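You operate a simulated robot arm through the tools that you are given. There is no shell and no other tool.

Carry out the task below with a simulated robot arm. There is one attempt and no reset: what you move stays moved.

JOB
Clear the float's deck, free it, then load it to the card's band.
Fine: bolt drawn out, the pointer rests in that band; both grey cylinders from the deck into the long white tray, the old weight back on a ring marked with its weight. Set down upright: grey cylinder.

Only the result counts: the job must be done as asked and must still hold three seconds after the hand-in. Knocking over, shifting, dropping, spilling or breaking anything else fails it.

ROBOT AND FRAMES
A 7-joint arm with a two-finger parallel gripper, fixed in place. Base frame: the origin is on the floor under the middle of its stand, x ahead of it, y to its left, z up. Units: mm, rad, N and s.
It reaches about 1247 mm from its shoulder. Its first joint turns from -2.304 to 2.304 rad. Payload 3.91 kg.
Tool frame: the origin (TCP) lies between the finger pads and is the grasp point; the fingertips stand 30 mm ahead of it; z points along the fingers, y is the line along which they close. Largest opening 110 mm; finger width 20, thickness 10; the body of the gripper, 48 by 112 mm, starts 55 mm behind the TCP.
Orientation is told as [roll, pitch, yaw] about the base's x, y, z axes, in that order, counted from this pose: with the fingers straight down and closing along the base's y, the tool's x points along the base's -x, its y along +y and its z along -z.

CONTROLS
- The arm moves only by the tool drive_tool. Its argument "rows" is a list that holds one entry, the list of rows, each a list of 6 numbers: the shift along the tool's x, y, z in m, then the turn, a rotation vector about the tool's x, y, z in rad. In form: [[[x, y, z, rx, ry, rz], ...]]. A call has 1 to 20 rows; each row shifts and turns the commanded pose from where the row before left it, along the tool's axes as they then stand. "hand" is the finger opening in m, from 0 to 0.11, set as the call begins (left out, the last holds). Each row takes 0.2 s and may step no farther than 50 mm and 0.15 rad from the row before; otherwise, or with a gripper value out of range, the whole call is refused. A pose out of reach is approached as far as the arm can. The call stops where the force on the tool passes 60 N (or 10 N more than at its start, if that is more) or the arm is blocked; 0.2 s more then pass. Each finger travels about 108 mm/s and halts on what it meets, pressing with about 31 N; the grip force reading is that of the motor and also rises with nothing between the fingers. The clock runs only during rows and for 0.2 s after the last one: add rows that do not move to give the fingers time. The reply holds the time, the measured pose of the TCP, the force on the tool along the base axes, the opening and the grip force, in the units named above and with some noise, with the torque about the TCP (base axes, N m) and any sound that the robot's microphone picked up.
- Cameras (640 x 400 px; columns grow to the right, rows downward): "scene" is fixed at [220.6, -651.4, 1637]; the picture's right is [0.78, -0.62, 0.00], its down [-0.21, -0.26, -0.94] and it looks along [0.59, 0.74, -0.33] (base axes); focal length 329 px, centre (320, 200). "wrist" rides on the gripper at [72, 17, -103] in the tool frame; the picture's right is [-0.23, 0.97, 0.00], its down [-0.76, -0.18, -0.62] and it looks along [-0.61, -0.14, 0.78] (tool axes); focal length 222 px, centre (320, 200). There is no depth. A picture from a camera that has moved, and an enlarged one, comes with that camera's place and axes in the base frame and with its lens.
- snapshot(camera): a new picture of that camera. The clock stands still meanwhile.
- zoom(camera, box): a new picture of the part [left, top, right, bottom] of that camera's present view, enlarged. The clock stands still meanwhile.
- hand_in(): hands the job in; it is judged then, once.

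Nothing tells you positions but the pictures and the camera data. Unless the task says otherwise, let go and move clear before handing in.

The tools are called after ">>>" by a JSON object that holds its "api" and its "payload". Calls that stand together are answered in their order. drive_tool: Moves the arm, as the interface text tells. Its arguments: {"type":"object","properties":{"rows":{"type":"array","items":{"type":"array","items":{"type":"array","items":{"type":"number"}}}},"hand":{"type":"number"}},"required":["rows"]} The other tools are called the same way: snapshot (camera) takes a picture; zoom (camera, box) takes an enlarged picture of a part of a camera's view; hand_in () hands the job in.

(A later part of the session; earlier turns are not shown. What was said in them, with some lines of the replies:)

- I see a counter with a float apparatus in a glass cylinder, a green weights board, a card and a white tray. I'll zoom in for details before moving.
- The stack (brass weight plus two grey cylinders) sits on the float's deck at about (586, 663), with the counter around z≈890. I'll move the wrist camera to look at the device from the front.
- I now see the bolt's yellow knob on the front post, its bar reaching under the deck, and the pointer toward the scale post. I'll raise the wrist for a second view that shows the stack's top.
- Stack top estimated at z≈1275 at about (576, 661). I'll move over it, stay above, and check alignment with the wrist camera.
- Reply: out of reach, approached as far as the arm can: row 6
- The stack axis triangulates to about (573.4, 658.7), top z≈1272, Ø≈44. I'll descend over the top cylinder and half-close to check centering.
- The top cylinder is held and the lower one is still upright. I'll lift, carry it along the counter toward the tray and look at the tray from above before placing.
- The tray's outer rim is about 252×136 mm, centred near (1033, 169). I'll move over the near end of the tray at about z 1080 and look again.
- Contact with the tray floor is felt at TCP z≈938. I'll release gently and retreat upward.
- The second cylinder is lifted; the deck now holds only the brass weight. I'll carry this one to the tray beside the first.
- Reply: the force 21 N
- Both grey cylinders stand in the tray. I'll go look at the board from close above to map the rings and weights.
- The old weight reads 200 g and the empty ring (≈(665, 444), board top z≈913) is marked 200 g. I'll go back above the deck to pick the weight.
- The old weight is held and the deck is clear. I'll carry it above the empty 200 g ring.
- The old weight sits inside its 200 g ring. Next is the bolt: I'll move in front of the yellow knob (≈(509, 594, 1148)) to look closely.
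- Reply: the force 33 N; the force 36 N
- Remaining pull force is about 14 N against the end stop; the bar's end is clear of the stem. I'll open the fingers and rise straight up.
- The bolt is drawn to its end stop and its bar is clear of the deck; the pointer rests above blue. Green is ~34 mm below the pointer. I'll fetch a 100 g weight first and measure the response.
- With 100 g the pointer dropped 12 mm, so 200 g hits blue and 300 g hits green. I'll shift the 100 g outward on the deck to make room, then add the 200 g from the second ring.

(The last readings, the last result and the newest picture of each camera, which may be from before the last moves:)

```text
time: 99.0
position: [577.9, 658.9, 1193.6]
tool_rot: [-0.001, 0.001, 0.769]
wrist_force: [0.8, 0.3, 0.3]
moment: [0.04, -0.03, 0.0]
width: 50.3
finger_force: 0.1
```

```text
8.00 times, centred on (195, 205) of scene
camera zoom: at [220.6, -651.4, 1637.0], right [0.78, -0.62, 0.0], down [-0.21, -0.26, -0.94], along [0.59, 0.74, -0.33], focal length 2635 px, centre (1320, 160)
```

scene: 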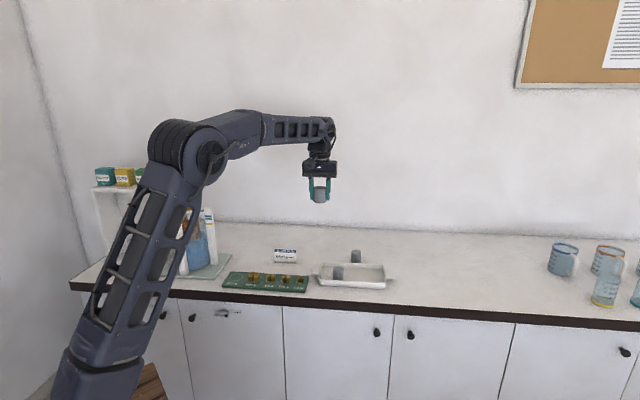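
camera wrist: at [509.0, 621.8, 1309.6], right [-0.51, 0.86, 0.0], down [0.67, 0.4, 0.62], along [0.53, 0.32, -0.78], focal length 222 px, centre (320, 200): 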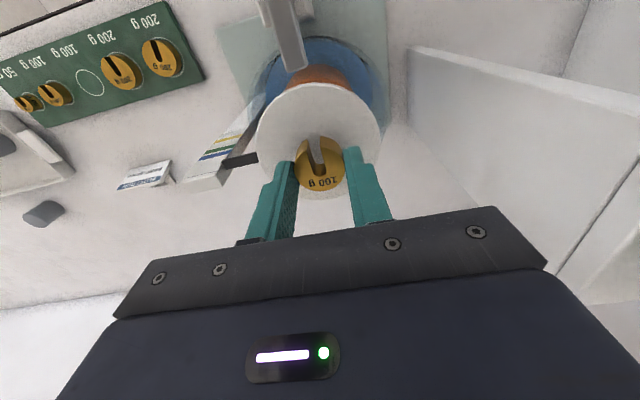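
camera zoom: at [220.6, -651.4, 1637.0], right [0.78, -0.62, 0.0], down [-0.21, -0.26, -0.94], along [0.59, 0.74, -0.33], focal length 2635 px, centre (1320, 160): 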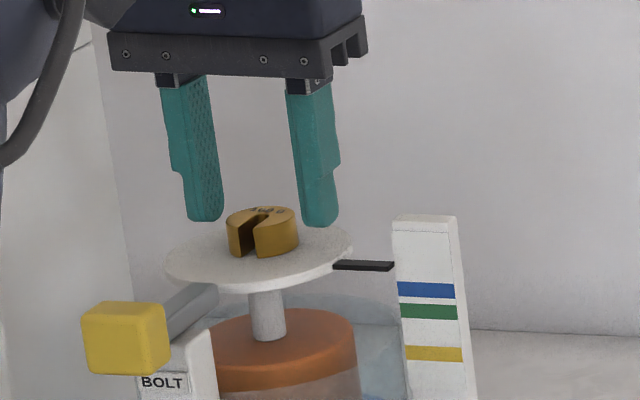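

>>> {"api": "drive_tool", "payload": {"rows": [[[-0.0015, 0.0017, 0.005, 0, 0, 0], [0, 0, 0.004, 0, 0, 0], [0, 0, 0, 0, 0, 0], [0, 0, 0, 0, 0, 0]]]}}

>>> {"api": "zoom", "payload": {"camera": "wrist", "box": [240, 80, 400, 220]}}

>>> {"api": "zoom", "payload": {"camera": "scene", "box": [170, 180, 220, 230]}}

```text
time: 100.0
position: [580.0, 660.0, 1184.7]
tool_rot: [0.0, 0.0, 0.77]
wrist_force: [0.1, 0.3, 0.1]
moment: [-0.01, 0.0, -0.02]
width: 50.1
finger_force: 0.2
```

```text
2.86 times, centred on (320, 150) of wrist
camera zoom: at [514.5, 623.1, 1288.6], right [-0.51, 0.86, 0.0], down [0.67, 0.4, 0.62], along [0.53, 0.32, -0.78], focal length 635 px, centre (320, 343)
```

zoom: 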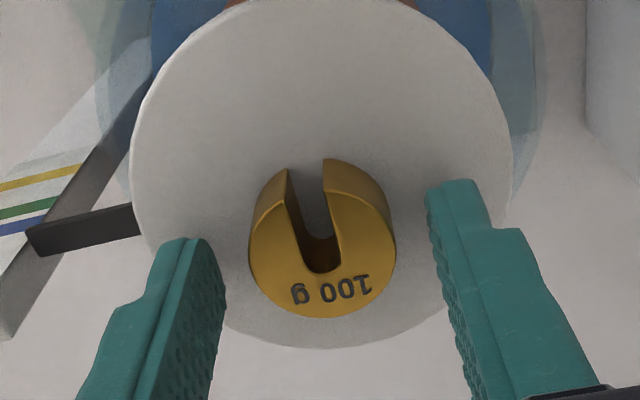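

```text
8.00 times, centred on (195, 205) of scene
camera zoom: at [220.6, -651.4, 1637.0], right [0.78, -0.62, 0.0], down [-0.21, -0.26, -0.94], along [0.59, 0.74, -0.33], focal length 2635 px, centre (1320, 160)
```

zoom: 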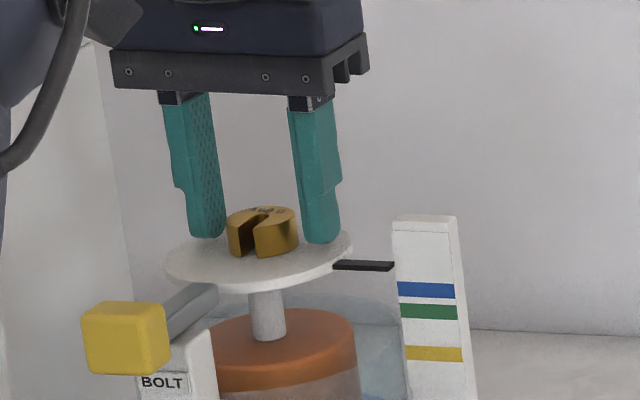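

>>> {"api": "drive_tool", "payload": {"rows": [[[0, 0, 0, 0, 0, 0], [0, 0, 0, 0, 0, 0], [0, 0, 0, 0, 0, 0]]], "hand": 0.022}}

>>> {"api": "drive_tool", "payload": {"rows": [[[0, 0, -0.006, 0, 0, 0], [0, 0, -0.007, 0, 0, 0], [0, 0, -0.007, 0, 0, 0], [0, 0, 0, 0, 0, 0], [0, 0, 0, 0, 0, 0]]]}}

>>> {"api": "zoom", "payload": {"camera": "scene", "box": [170, 180, 220, 230]}}

>>> {"api": "zoom", "payload": {"camera": "wrist", "box": [230, 60, 410, 220]}}

```text
time: 100.8
position: [577.7, 660.6, 1185.8]
tool_rot: [-0.001, 0.001, 0.77]
wrist_force: [-0.2, 0.7, 1.1]
moment: [0.0, -0.02, 0.0]
width: 31.9
finger_force: 30.7
```

```text
time: 102.0
position: [577.9, 661.0, 1205.0]
tool_rot: [0.001, 0.0, 0.769]
wrist_force: [0.0, -0.5, -0.4]
moment: [0.01, 0.01, 0.02]
width: 32.1
finger_force: 31.1
```

```text
8.00 times, centred on (195, 205) of scene
camera zoom: at [220.6, -651.4, 1637.0], right [0.78, -0.62, 0.0], down [-0.21, -0.26, -0.94], along [0.59, 0.74, -0.33], focal length 2635 px, centre (1320, 160)
```

zoom: 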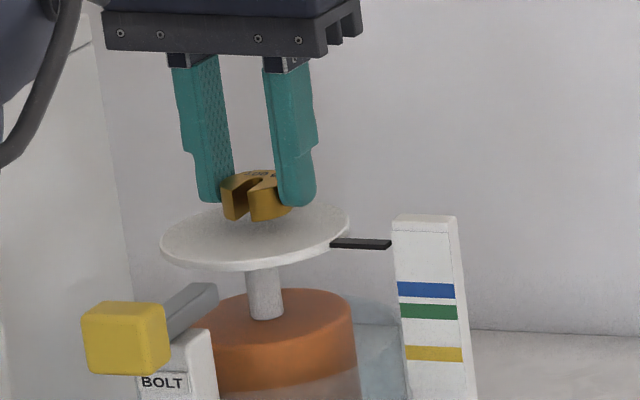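

```text
2.50 times, centred on (320, 140) of wrist
camera zoom: at [513.6, 623.5, 1308.3], right [-0.51, 0.86, 0.0], down [0.67, 0.4, 0.62], along [0.53, 0.32, -0.78], focal length 555 px, centre (320, 350)
```

zoom: 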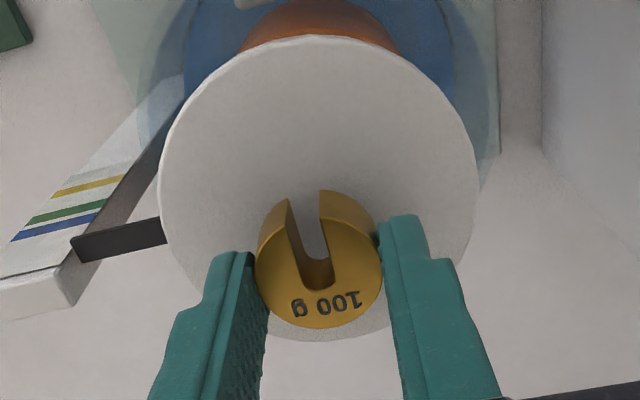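

>>> {"api": "drive_tool", "payload": {"rows": [[[-0.011, 0, 0, 0, 0, 0], [-0.011, 0, 0, 0, 0, 0], [0, 0, 0.004, 0, 0, 0], [0, 0, 0.004, 0, 0, 0], [0, 0, 0.004, 0, 0, 0], [0, 0, 0.004, 0, 0, 0], [0, 0, 0.003, 0, 0, 0], [0, 0, 0, 0, 0, 0], [0, 0, 0, 0, 0, 0]]]}}

>>> {"api": "zoom", "payload": {"camera": "scene", "box": [170, 180, 220, 230]}}

>>> {"api": "zoom", "payload": {"camera": "wrist", "box": [230, 60, 410, 220]}}

```text
time: 104.0
position: [593.3, 675.9, 1186.6]
tool_rot: [0.001, -0.001, 0.771]
wrist_force: [-0.2, -0.2, -0.3]
moment: [-0.04, 0.0, 0.03]
width: 31.7
finger_force: 31.9
```

```text
8.00 times, centred on (195, 205) of scene
camera zoom: at [220.6, -651.4, 1637.0], right [0.78, -0.62, 0.0], down [-0.21, -0.26, -0.94], along [0.59, 0.74, -0.33], focal length 2635 px, centre (1320, 160)
```

zoom: 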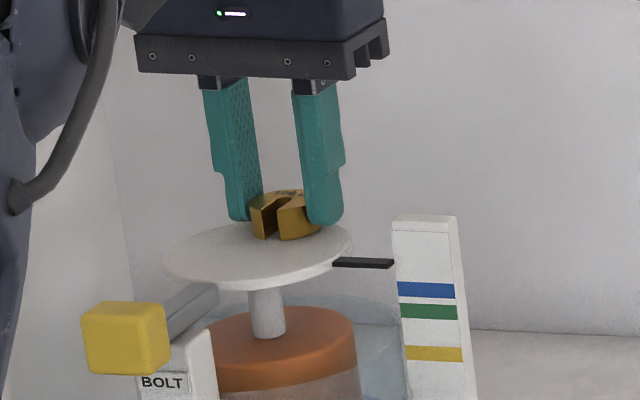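

```text
2.50 times, centred on (320, 140) of wrist
camera zoom: at [530.2, 638.0, 1290.0], right [-0.51, 0.86, 0.0], down [0.67, 0.4, 0.62], along [0.53, 0.32, -0.78], focal length 555 px, centre (320, 350)
```

zoom: 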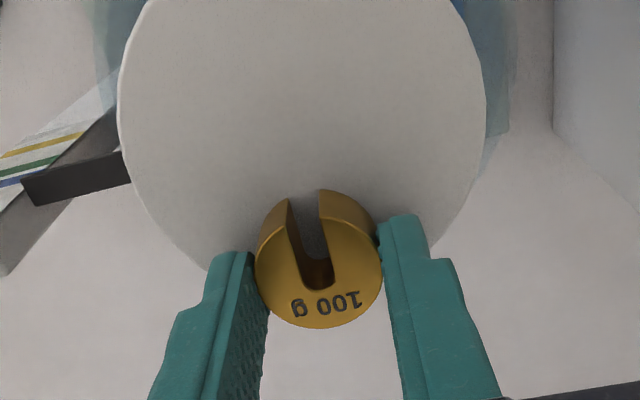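

>>> {"api": "drive_tool", "payload": {"rows": [[[0, 0, 0.001, 0, 0, 0], [0, 0, 0, 0, 0, 0]]]}}

>>> {"api": "drive_tool", "payload": {"rows": [[[0, 0, 0, 0, 0, 0], [0, 0, 0, 0, 0, 0]]], "hand": 0.046}}

>>> {"api": "drive_tool", "payload": {"rows": [[[0, 0, -0.005, 0, 0, 0], [0, 0, -0.02, 0, 0, 0], [0, 0, -0.03, 0, 0, 0], [0, 0, -0.04, 0, 0, 0], [0, 0, 0, 0, 0, 0], [0, 0, 0, 0, 0, 0]]]}}

>>> {"api": "zoom", "payload": {"camera": "scene", "box": [170, 180, 220, 230]}}

>>> {"api": "zoom", "payload": {"camera": "wrist", "box": [220, 20, 420, 200]}}

```text
time: 104.6
position: [594.4, 675.9, 1184.9]
tool_rot: [0.002, 0.0, 0.771]
wrist_force: [0.1, -0.9, 0.1]
moment: [0.02, -0.02, 0.02]
width: 32.2
finger_force: 31.0
```

```text
time: 105.2
position: [593.8, 675.8, 1184.8]
tool_rot: [0.002, -0.002, 0.771]
wrist_force: [0.3, -0.2, 0.3]
moment: [0.01, -0.01, 0.0]
width: 46.1
finger_force: 0.0
```

```text
time: 106.6
position: [593.5, 677.2, 1282.1]
tool_rot: [0.0, 0.0, 0.768]
wrist_force: [-0.6, 0.0, 0.8]
moment: [0.02, -0.03, 0.04]
width: 46.1
finger_force: 0.1
```

```text
8.00 times, centred on (195, 205) of scene
camera zoom: at [220.6, -651.4, 1637.0], right [0.78, -0.62, 0.0], down [-0.21, -0.26, -0.94], along [0.59, 0.74, -0.33], focal length 2635 px, centre (1320, 160)
```

zoom: 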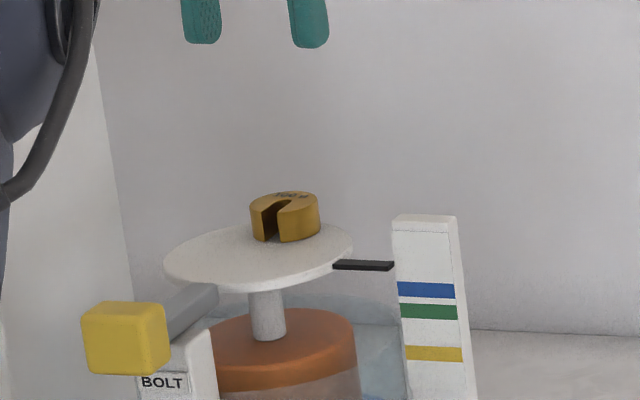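

```text
2.22 times, centred on (320, 110) of wrist
camera zoom: at [528.4, 639.4, 1385.1], right [-0.51, 0.86, 0.0], down [0.67, 0.4, 0.62], along [0.53, 0.32, -0.78], focal length 494 px, centre (320, 400)
```

zoom: 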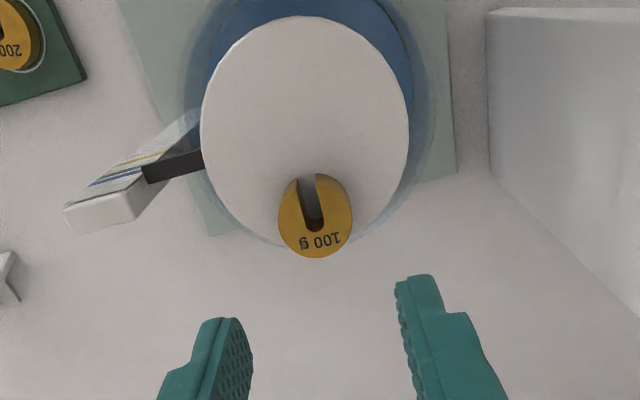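

>>> {"api": "drive_tool", "payload": {"rows": [[[0.0158, -0.0415, 0, 0, 0, 0], [0.0158, -0.0415, 0, 0, 0, 0], [0.0158, -0.0415, 0, 0, 0, 0], [0.0158, -0.0415, 0, 0, 0, 0], [0.0158, -0.0415, 0, 0, 0, 0], [0.0158, -0.0415, 0, 0, 0, 0], [0.0158, -0.0415, 0, 0, 0, 0], [0, 0, 0.0397, 0, 0, 0], [0, 0, 0.0397, 0, 0, 0], [0, 0, 0.0397, 0, 0, 0], [0, 0, 0.0397, 0, 0, 0], [0, 0, 0.0397, 0, 0, 0], [0, 0, 0.0397, 0, 0, 0], [0, 0, 0.0397, 0, 0, 0], [0, 0, 0, 0, 0, 0]]], "hand": 0.06}}

>>> {"api": "zoom", "payload": {"camera": "wrist", "box": [220, 60, 420, 220]}}

>>> {"api": "zoom", "payload": {"camera": "scene", "box": [220, 235, 290, 295]}}

```text
time: 109.8
position: [716.8, 389.8, 1002.8]
tool_rot: [-0.001, -0.001, 0.77]
wrist_force: [-1.0, 0.9, -0.2]
moment: [0.01, -0.01, -0.02]
width: 59.8
finger_force: 0.0
```

```text
2.50 times, centred on (320, 140) of wrist
camera zoom: at [651.2, 352.3, 1105.6], right [-0.51, 0.86, 0.0], down [0.67, 0.4, 0.62], along [0.53, 0.32, -0.78], focal length 555 px, centre (320, 350)
```

zoom: 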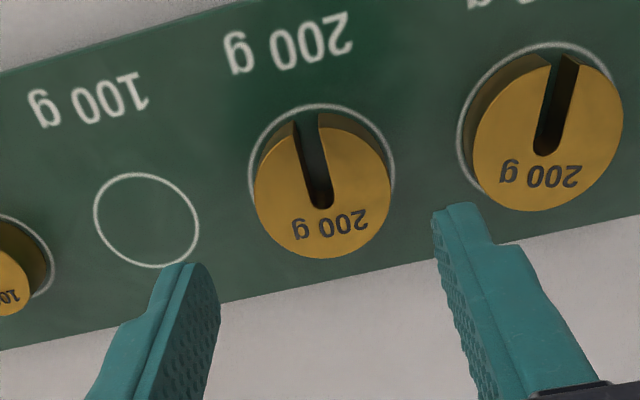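

```text
6.67 times, centred on (255, 265) of scene
camera zoom: at [220.6, -651.4, 1637.0], right [0.78, -0.62, 0.0], down [-0.21, -0.26, -0.94], along [0.59, 0.74, -0.33], focal length 2196 px, centre (753, -233)
```

zoom: 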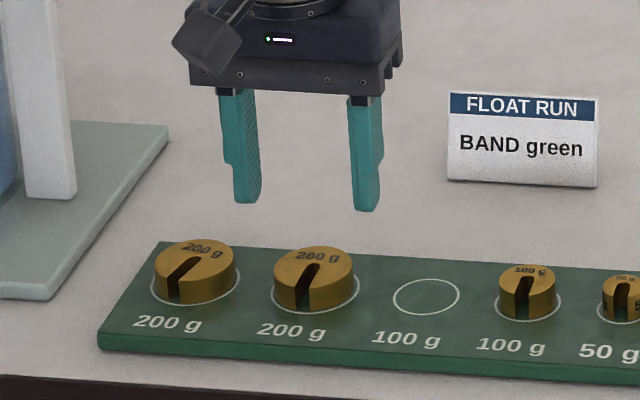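

>>> {"api": "drive_tool", "payload": {"rows": [[[-0.0015, 0.0004, 0, 0, 0, 0], [0, 0, 0.018, 0, 0, 0], [0, 0, 0.018, 0, 0, 0], [0, 0, 0.01, 0, 0, 0], [0, 0, 0, 0, 0, 0]]]}}

>>> {"api": "zoom", "payload": {"camera": "wrist", "box": [230, 70, 410, 230]}}

>>> {"api": "zoom", "payload": {"camera": "scene", "box": [220, 235, 290, 295]}}

```text
time: 111.0
position: [715.5, 390.9, 957.5]
tool_rot: [0.0, 0.001, 0.771]
wrist_force: [0.0, 0.3, 0.7]
moment: [0.03, -0.02, -0.01]
width: 60.1
finger_force: 0.1
```

```text
2.50 times, centred on (320, 150) of wrist
camera zoom: at [652.2, 353.9, 1061.3], right [-0.51, 0.86, 0.0], down [0.67, 0.4, 0.62], along [0.53, 0.32, -0.78], focal length 555 px, centre (320, 325)
```

zoom: 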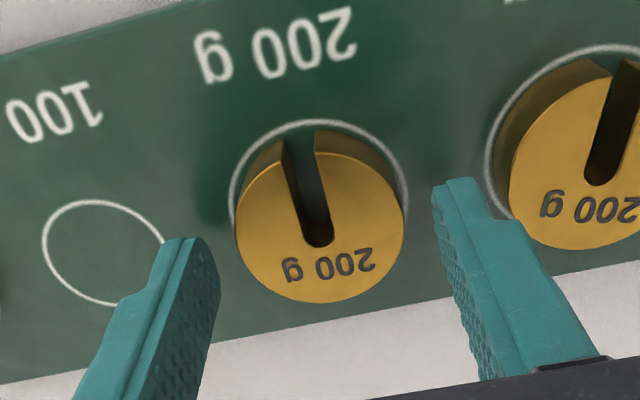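

```text
6.67 times, centred on (255, 265) of scene
camera zoom: at [220.6, -651.4, 1637.0], right [0.78, -0.62, 0.0], down [-0.21, -0.26, -0.94], along [0.59, 0.74, -0.33], focal length 2196 px, centre (753, -233)
```

zoom: 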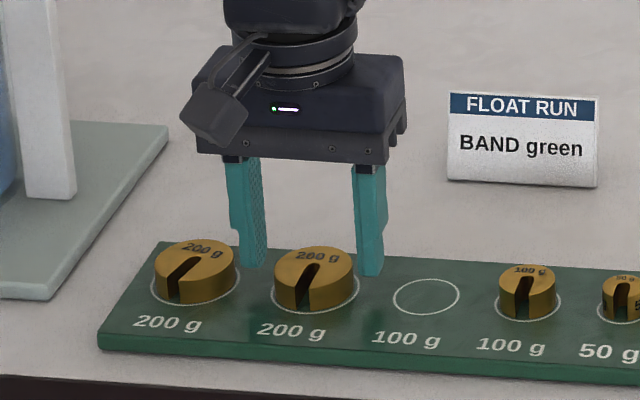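

>>> {"api": "drive_tool", "payload": {"rows": [[[0, 0, 0.0, 0, 0, 0], [0, 0, 0.006, 0, 0, 0], [0, 0, 0.005, 0, 0, 0], [0, 0, 0, 0, 0, 0]]], "hand": 0.057}}

>>> {"api": "zoom", "payload": {"camera": "scene", "box": [230, 250, 270, 290]}}

>>> {"api": "drive_tool", "payload": {"rows": [[[0, 0, 0, 0, 0, 0], [0, 0, 0, 0, 0, 0], [0, 0, 0, 0, 0, 0]]], "hand": 0.034}}

```text
time: 112.0
position: [716.1, 392.8, 946.2]
tool_rot: [0.001, 0.0, 0.771]
wrist_force: [0.1, -0.6, 0.7]
moment: [0.0, 0.0, 0.0]
width: 56.9
finger_force: 0.1
```

```text
10.00 times, centred on (250, 270) of scene
camera zoom: at [220.6, -651.4, 1637.0], right [0.78, -0.62, 0.0], down [-0.21, -0.26, -0.94], along [0.59, 0.74, -0.33], focal length 3294 px, centre (1020, -500)
```

zoom: 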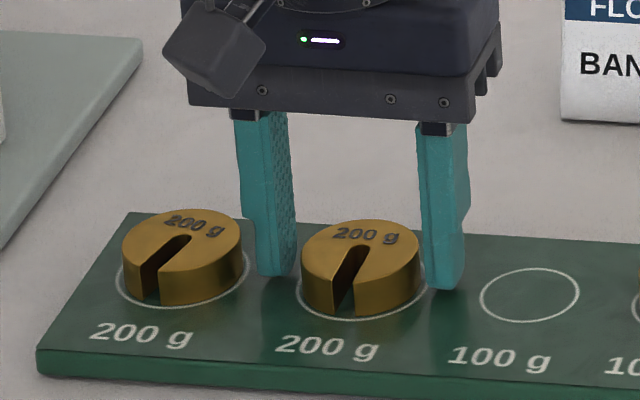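

```text
time: 112.8
position: [716.2, 392.6, 946.1]
tool_rot: [-0.001, 0.001, 0.77]
wrist_force: [-0.6, -0.7, -0.8]
moment: [-0.03, -0.02, -0.03]
width: 45.2
finger_force: 30.7
```

>>> {"api": "drive_tool", "payload": {"rows": [[[0, 0, -0.004, 0, 0, 0], [0, 0, -0.02, 0, 0, 0], [0, 0, -0.046, 0, 0, 0], [0, 0, -0.046, 0, 0, 0], [0, 0, -0.046, 0, 0, 0], [0, 0, -0.046, 0, 0, 0], [0, 0, -0.046, 0, 0, 0], [0, 0, -0.046, 0, 0, 0], [0, 0, -0.036, 0, 0, 0], [-0.0096, 0.0415, 0, 0, 0, 0], [-0.0096, 0.0415, 0, 0, 0, 0], [-0.0096, 0.0415, 0, 0, 0, 0], [-0.0096, 0.0415, 0, 0, 0, 0], [-0.0096, 0.0415, 0, 0, 0, 0], [-0.0096, 0.0415, 0, 0, 0, 0], [-0.0096, 0.0415, 0, 0, 0, 0], [0, 0, 0, 0, 0, 0]]]}}

>>> {"api": "snapshot", "payload": {"camera": "wrist"}}

>>> {"api": "zoom", "payload": {"camera": "wrist", "box": [240, 50, 420, 200]}}

>>> {"api": "zoom", "payload": {"camera": "scene", "box": [160, 160, 230, 230]}}

```text
time: 116.4
position: [563.5, 647.3, 1280.8]
tool_rot: [0.001, 0.0, 0.77]
wrist_force: [0.0, -0.2, -2.6]
moment: [-0.05, -0.01, 0.0]
width: 44.9
finger_force: 31.2
```

```text
taken
camera wrist: at [499.6, 610.9, 1385.1], right [-0.51, 0.86, 0.0], down [0.67, 0.4, 0.62], along [0.53, 0.32, -0.78], focal length 222 px, centre (320, 200)
```

wrist: 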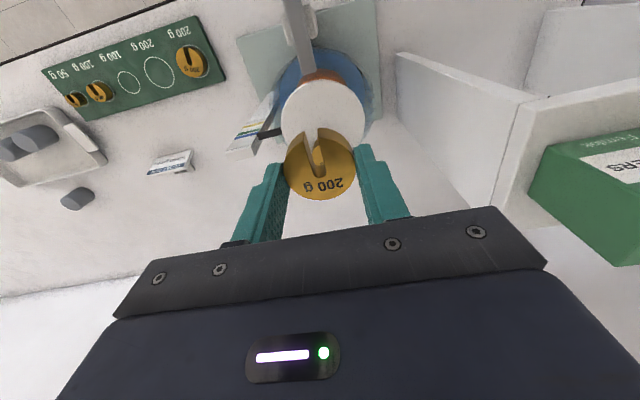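

```text
2.67 times, centred on (330, 125) of wrist
camera zoom: at [499.6, 610.9, 1385.1], right [-0.51, 0.86, 0.0], down [0.67, 0.4, 0.62], along [0.53, 0.32, -0.78], focal length 592 px, centre (293, 400)
```

zoom: 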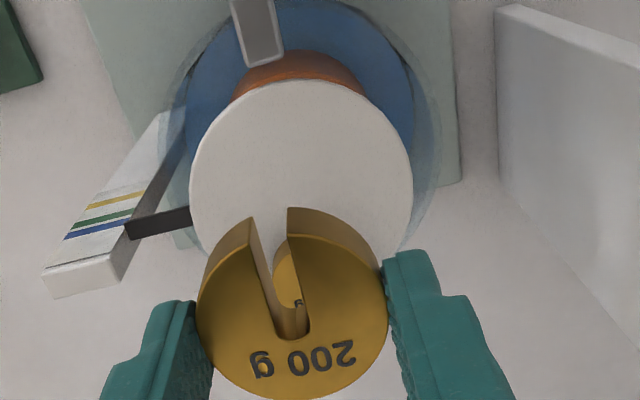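

```text
5.71 times, centred on (195, 195) of scene
camera zoom: at [220.6, -651.4, 1637.0], right [0.78, -0.62, 0.0], down [-0.21, -0.26, -0.94], along [0.59, 0.74, -0.33], focal length 1882 px, centre (1034, 229)
```

zoom: 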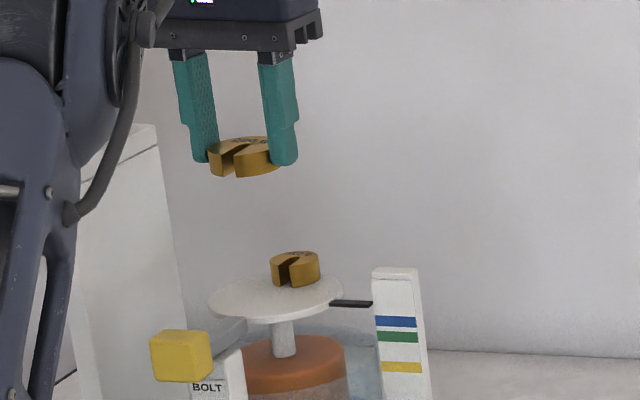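

>>> {"api": "drive_tool", "payload": {"rows": [[[0.0015, 0, 0.02, 0, 0, 0], [0, 0, 0.025, 0, 0, 0], [0, 0, 0.025, 0, 0, 0], [0, 0, 0.02, 0, 0, 0], [0, 0, 0, 0, 0, 0]]]}}

>>> {"api": "zoom", "payload": {"camera": "wrist", "box": [230, 60, 410, 220]}}

>>> {"api": "zoom", "payload": {"camera": "scene", "box": [170, 180, 220, 230]}}

```text
time: 117.6
position: [563.4, 647.4, 1192.3]
tool_rot: [0.001, 0.0, 0.77]
wrist_force: [-0.9, 0.9, -1.0]
moment: [0.0, 0.0, 0.0]
width: 44.8
finger_force: 31.3
```

```text
2.50 times, centred on (320, 140) of wrist
camera zoom: at [498.5, 610.0, 1295.8], right [-0.51, 0.86, 0.0], down [0.67, 0.4, 0.62], along [0.53, 0.32, -0.78], focal length 555 px, centre (320, 350)
```

zoom: 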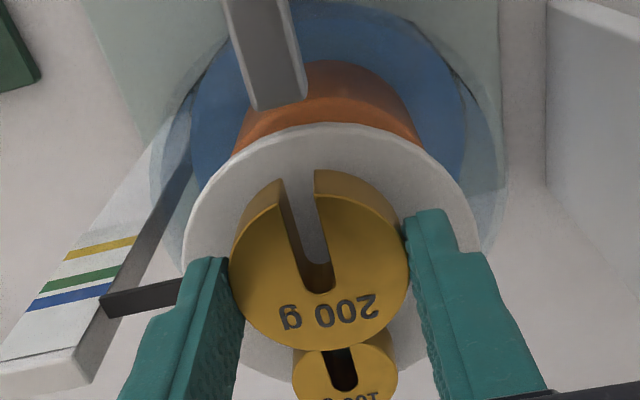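

```text
8.00 times, centred on (195, 205) of scene
camera zoom: at [220.6, -651.4, 1637.0], right [0.78, -0.62, 0.0], down [-0.21, -0.26, -0.94], along [0.59, 0.74, -0.33], focal length 2635 px, centre (1320, 160)
```

zoom: 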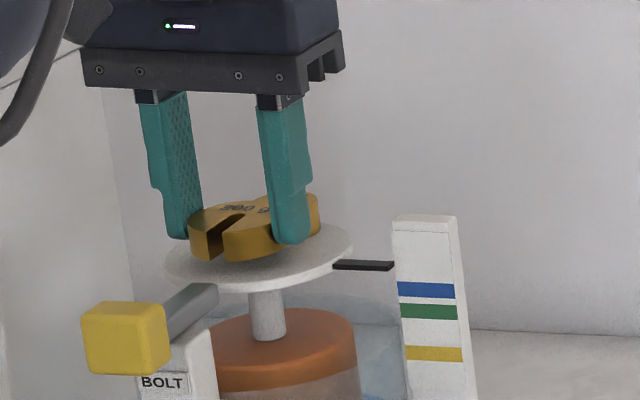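

>>> {"api": "drive_tool", "payload": {"rows": [[[0, 0, 0.003, 0, 0, 0], [0, 0, 0.003, 0, 0, 0], [0, 0, 0.003, 0, 0, 0], [0, 0, 0.003, 0, 0, 0], [0, 0, 0.003, 0, 0, 0], [0, 0, 0.003, 0, 0, 0], [0, 0, 0.003, 0, 0, 0], [0, 0, 0, 0, 0, 0]]]}}

>>> {"api": "zoom", "payload": {"camera": "scene", "box": [170, 180, 220, 230]}}

>>> {"api": "zoom", "payload": {"camera": "wrist", "box": [230, 60, 410, 220]}}

```text
time: 119.4
position: [561.2, 647.0, 1170.6]
tool_rot: [0.001, 0.002, 0.77]
wrist_force: [0.2, 0.7, -1.2]
moment: [0.0, -0.02, -0.03]
width: 45.0
finger_force: 31.2
```

```text
8.00 times, centred on (195, 205) of scene
camera zoom: at [220.6, -651.4, 1637.0], right [0.78, -0.62, 0.0], down [-0.21, -0.26, -0.94], along [0.59, 0.74, -0.33], focal length 2635 px, centre (1320, 160)
```

zoom: 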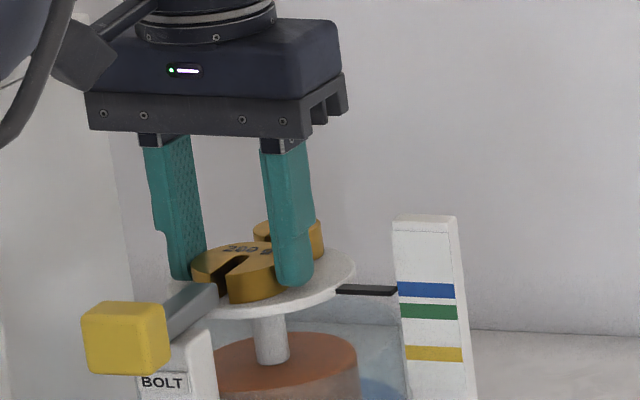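

```text
2.50 times, centred on (320, 140) of wrist
camera zoom: at [497.0, 609.0, 1274.2], right [-0.51, 0.86, 0.0], down [0.67, 0.4, 0.62], along [0.53, 0.32, -0.78], focal length 555 px, centre (320, 350)
```

zoom: 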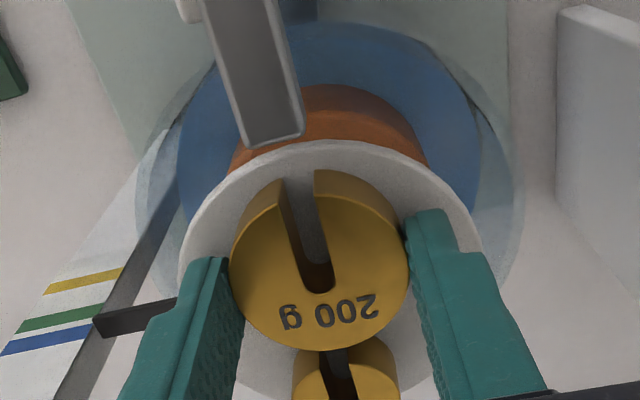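

>>> {"api": "drive_tool", "payload": {"rows": [[[0, 0, 0.0025, 0, 0, 0], [0, 0, 0.0025, 0, 0, 0], [0, 0, 0.0025, 0, 0, 0], [0, 0, 0.002, 0, 0, 0], [0, 0, 0, 0, 0, 0], [0, 0, 0, 0, 0, 0]]]}}

>>> {"api": "zoom", "payload": {"camera": "scene", "box": [170, 180, 220, 230]}}

>>> {"api": "zoom", "payload": {"camera": "wrist", "box": [230, 60, 410, 220]}}

```text
time: 120.8
position: [561.9, 646.0, 1161.4]
tool_rot: [0.001, 0.0, 0.77]
wrist_force: [0.3, 0.4, 0.2]
moment: [0.03, 0.03, 0.02]
width: 45.0
finger_force: 30.9
```

```text
8.00 times, centred on (195, 205) of scene
camera zoom: at [220.6, -651.4, 1637.0], right [0.78, -0.62, 0.0], down [-0.21, -0.26, -0.94], along [0.59, 0.74, -0.33], focal length 2635 px, centre (1320, 160)
```

zoom: 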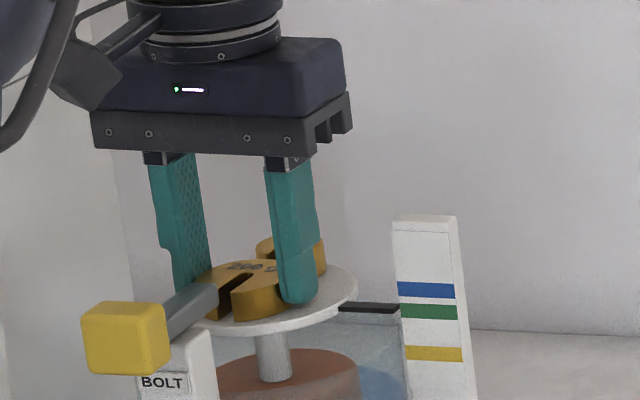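

```text
2.50 times, centred on (320, 140) of wrist
camera zoom: at [497.9, 608.9, 1264.6], right [-0.51, 0.86, 0.0], down [0.67, 0.4, 0.62], along [0.53, 0.32, -0.78], focal length 555 px, centre (320, 350)
```

zoom: 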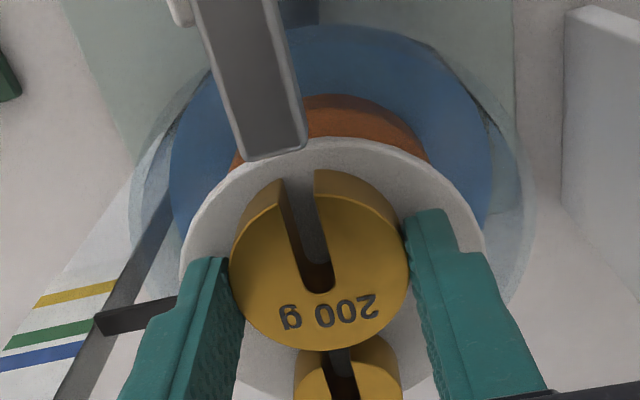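

>>> {"api": "drive_tool", "payload": {"rows": [[[0, 0, 0.001, 0, 0, 0], [0, 0, 0, 0, 0, 0], [0, 0, 0, 0, 0, 0]]]}}

>>> {"api": "drive_tool", "payload": {"rows": [[[0, 0, 0, 0, 0, 0], [0, 0, 0, 0, 0, 0]]], "hand": 0.057}}

>>> {"api": "zoom", "payload": {"camera": "scene", "box": [170, 180, 220, 230]}}

>>> {"api": "zoom", "payload": {"camera": "wrist", "box": [230, 60, 410, 220]}}

```text
time: 121.6
position: [561.5, 645.9, 1159.1]
tool_rot: [0.001, 0.0, 0.771]
wrist_force: [0.9, 0.6, 0.0]
moment: [0.02, 0.04, 0.01]
width: 44.9
finger_force: 30.9
```

```text
time: 122.2
position: [562.7, 645.4, 1159.1]
tool_rot: [0.0, 0.0, 0.77]
wrist_force: [-0.3, -0.1, 0.0]
moment: [-0.02, 0.0, -0.03]
width: 56.7
finger_force: 0.1
```

```text
8.00 times, centred on (195, 205) of scene
camera zoom: at [220.6, -651.4, 1637.0], right [0.78, -0.62, 0.0], down [-0.21, -0.26, -0.94], along [0.59, 0.74, -0.33], focal length 2635 px, centre (1320, 160)
```

zoom: 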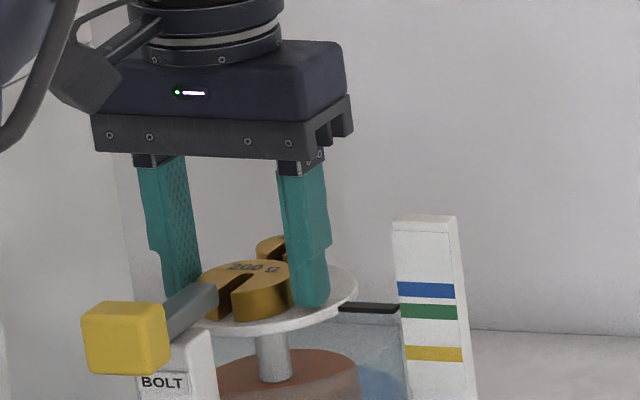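

```text
2.50 times, centred on (320, 140) of wrist
camera zoom: at [498.0, 608.4, 1263.1], right [-0.51, 0.86, 0.0], down [0.67, 0.4, 0.62], along [0.53, 0.32, -0.78], focal length 555 px, centre (320, 350)
```

zoom: 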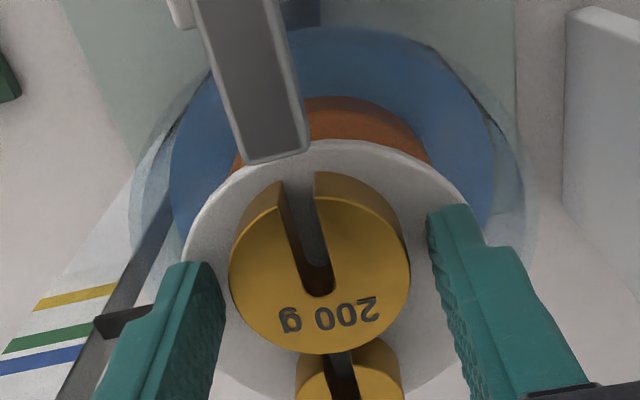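

>>> {"api": "drive_tool", "payload": {"rows": [[[0, 0, -0.005, 0, 0, 0], [0, 0, -0.02, 0, 0, 0], [0, 0, -0.03, 0, 0, 0], [0, 0, -0.04, 0, 0, 0], [0, 0, -0.04, 0, 0, 0], [0, 0, 0, 0, 0, 0], [0, 0, 0, 0, 0, 0], [0, 0, 0, 0, 0, 0]]]}}

>>> {"api": "zoom", "payload": {"camera": "scene", "box": [170, 190, 220, 230]}}

>>> {"api": "zoom", "payload": {"camera": "scene", "box": [197, 205, 217, 225]}}

>>> {"api": "zoom", "payload": {"camera": "wrist", "box": [220, 20, 420, 200]}}

```text
time: 124.0
position: [561.0, 648.6, 1295.8]
tool_rot: [0.0, 0.001, 0.769]
wrist_force: [0.0, 0.7, 0.8]
moment: [0.02, -0.02, 0.05]
width: 56.9
finger_force: 0.0
```

```text
10.00 times, centred on (195, 210) of scene
camera zoom: at [220.6, -651.4, 1637.0], right [0.78, -0.62, 0.0], down [-0.21, -0.26, -0.94], along [0.59, 0.74, -0.33], focal length 3294 px, centre (1570, 100)
```

zoom: 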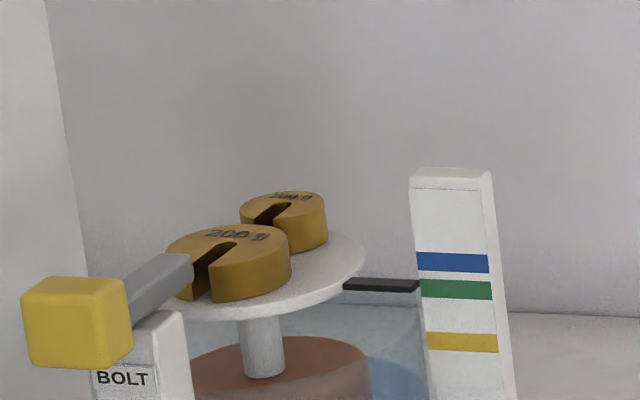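

```text
16.00 times, centred on (207, 215) of scene
camera zoom: at [220.6, -651.4, 1637.0], right [0.78, -0.62, 0.0], down [-0.21, -0.26, -0.94], along [0.59, 0.74, -0.33], focal length 5270 px, centre (2128, -40)
```

zoom: 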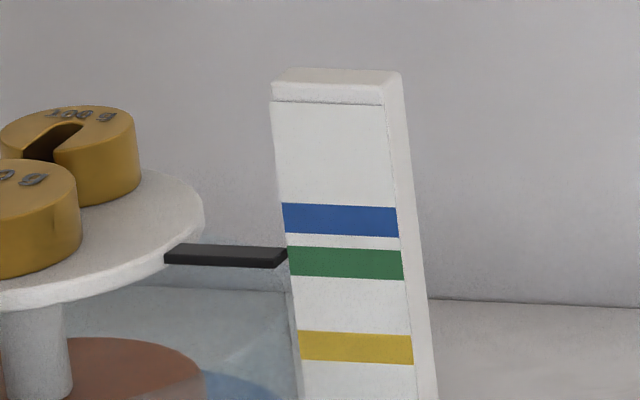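

```text
2.22 times, centred on (320, 110) of wrist
camera zoom: at [496.8, 609.2, 1398.9], right [-0.51, 0.86, 0.0], down [0.67, 0.4, 0.62], along [0.53, 0.32, -0.78], focal length 494 px, centre (320, 400)
```

zoom: 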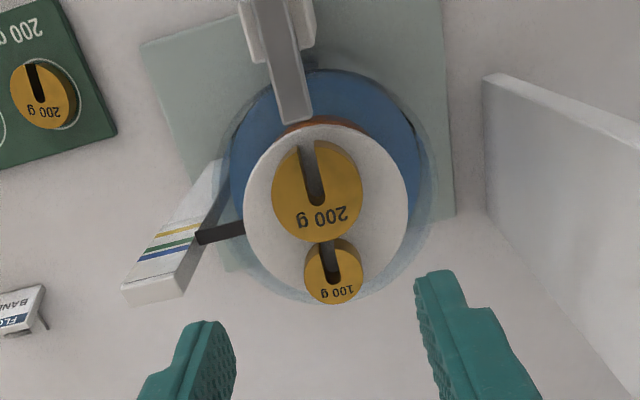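

The pointer now rests in the green band with 300 g on the deck. I'll move the arm clear and check everything before handing in.

>>> {"api": "drive_tool", "payload": {"rows": [[[0, 0, -0.03, 0, 0, 0], [0.02, 0, -0.03, 0, 0, 0], [0.035, 0, -0.02, 0, 0, 0], [0.04, 0, 0, 0, 0, 0], [0.04, 0, 0, 0, 0, 0], [0, 0, 0, 0, 0, 0], [0, 0, 0, 0, 0, 0], [0, 0, 0, 0, 0, 0], [0, 0, 0, 0, 0, 0], [0, 0, 0, 0, 0, 0]]], "hand": 0.09}}

>>> {"api": "snapshot", "payload": {"camera": "scene"}}

>>> {"api": "zoom", "payload": {"camera": "scene", "box": [197, 205, 217, 225]}}

>>> {"api": "zoom", "payload": {"camera": "scene", "box": [215, 235, 405, 300]}}

>>> {"api": "snapshot", "payload": {"camera": "wrist"}}

```text
time: 126.2
position: [464.0, 554.3, 1378.0]
tool_rot: [0.0, 0.0, 0.769]
wrist_force: [-0.5, -0.2, -0.4]
moment: [0.04, -0.01, 0.04]
width: 90.0
finger_force: 0.1
```

```text
taken
```

scene: 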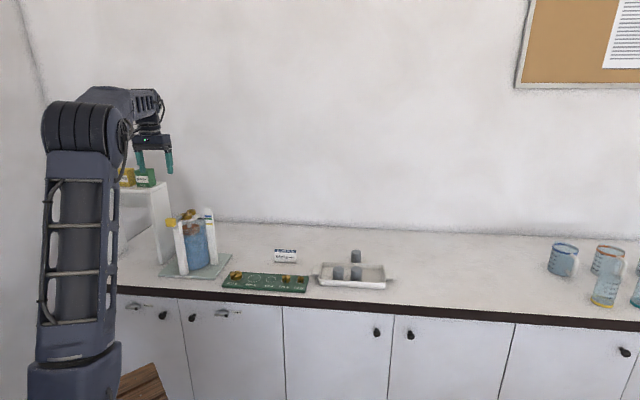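

```text
16.00 times, centred on (207, 215) of scene
camera zoom: at [220.6, -651.4, 1637.0], right [0.78, -0.62, 0.0], down [-0.21, -0.26, -0.94], along [0.59, 0.74, -0.33], focal length 5270 px, centre (2128, -40)
```

zoom: 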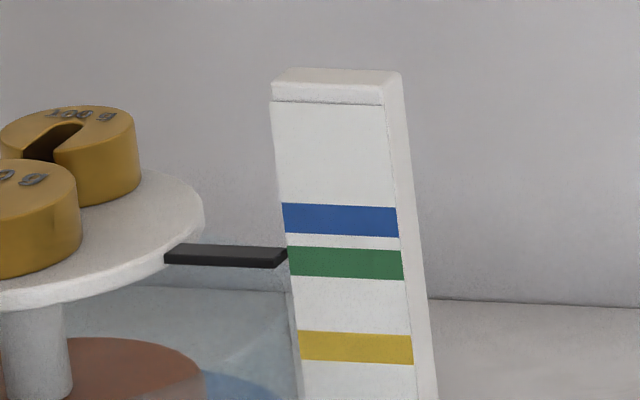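

```text
3.37 times, centred on (310, 268) of scene
camera zoom: at [220.6, -651.4, 1637.0], right [0.78, -0.62, 0.0], down [-0.21, -0.26, -0.94], along [0.59, 0.74, -0.33], focal length 1110 px, centre (354, -27)
```

zoom: 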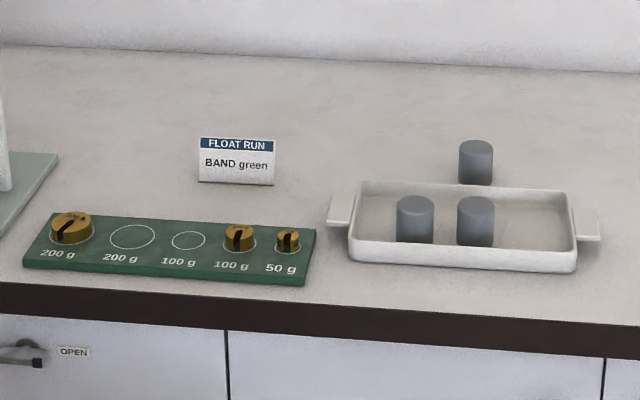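

```text
taken
camera wrist: at [399.8, 516.5, 1481.7], right [-0.51, 0.86, 0.0], down [0.67, 0.4, 0.62], along [0.53, 0.32, -0.78], focal length 222 px, centre (320, 200)
```

wrist: 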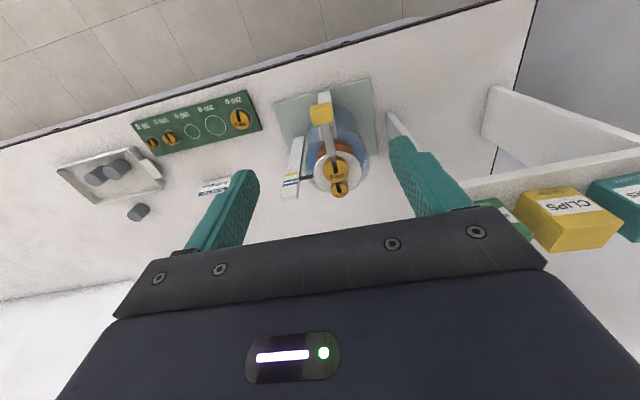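

The pointer is steady in green and the bolt is drawn to its stop. The deck's two grey cylinders stand upright in the tray, the old 200 g is on its 200 g ring, and the arm is clear, so I'm handing in.

>>> {"api": "hand_in", "payload": {}}

```text
The job is handed in.
```

I handed the job in with the float loaded to the green band. In the last pictures before hand-in, nothing was moving and nothing had been knocked over.

- **Grey cylinders:** both from the deck stand upright, side by side, in the long white tray. The third grey cylinder behind the tray was not touched.
- **Old weight:** it is marked 200 g and sits inside the first 200 g ring on the board.
- **Bolt:** it came out about 30 mm until it hit a hard stop. Its bar is well clear of the stem and the deck, and the float moves freely.
- **Load:** the deck carries 300 g, a 200 g and a 100 g weight from the board. The first 100 g lowered the pointer about 12 mm, which pointed to 300 g for green.
- **Pointer:** it reads about 1 mm above the middle of the green band. The band is roughly 7 to 8 mm tall.

The 100 g weight sits close to the far edge of the deck, and I estimate it lies fully on the deck. I saw no tilt.
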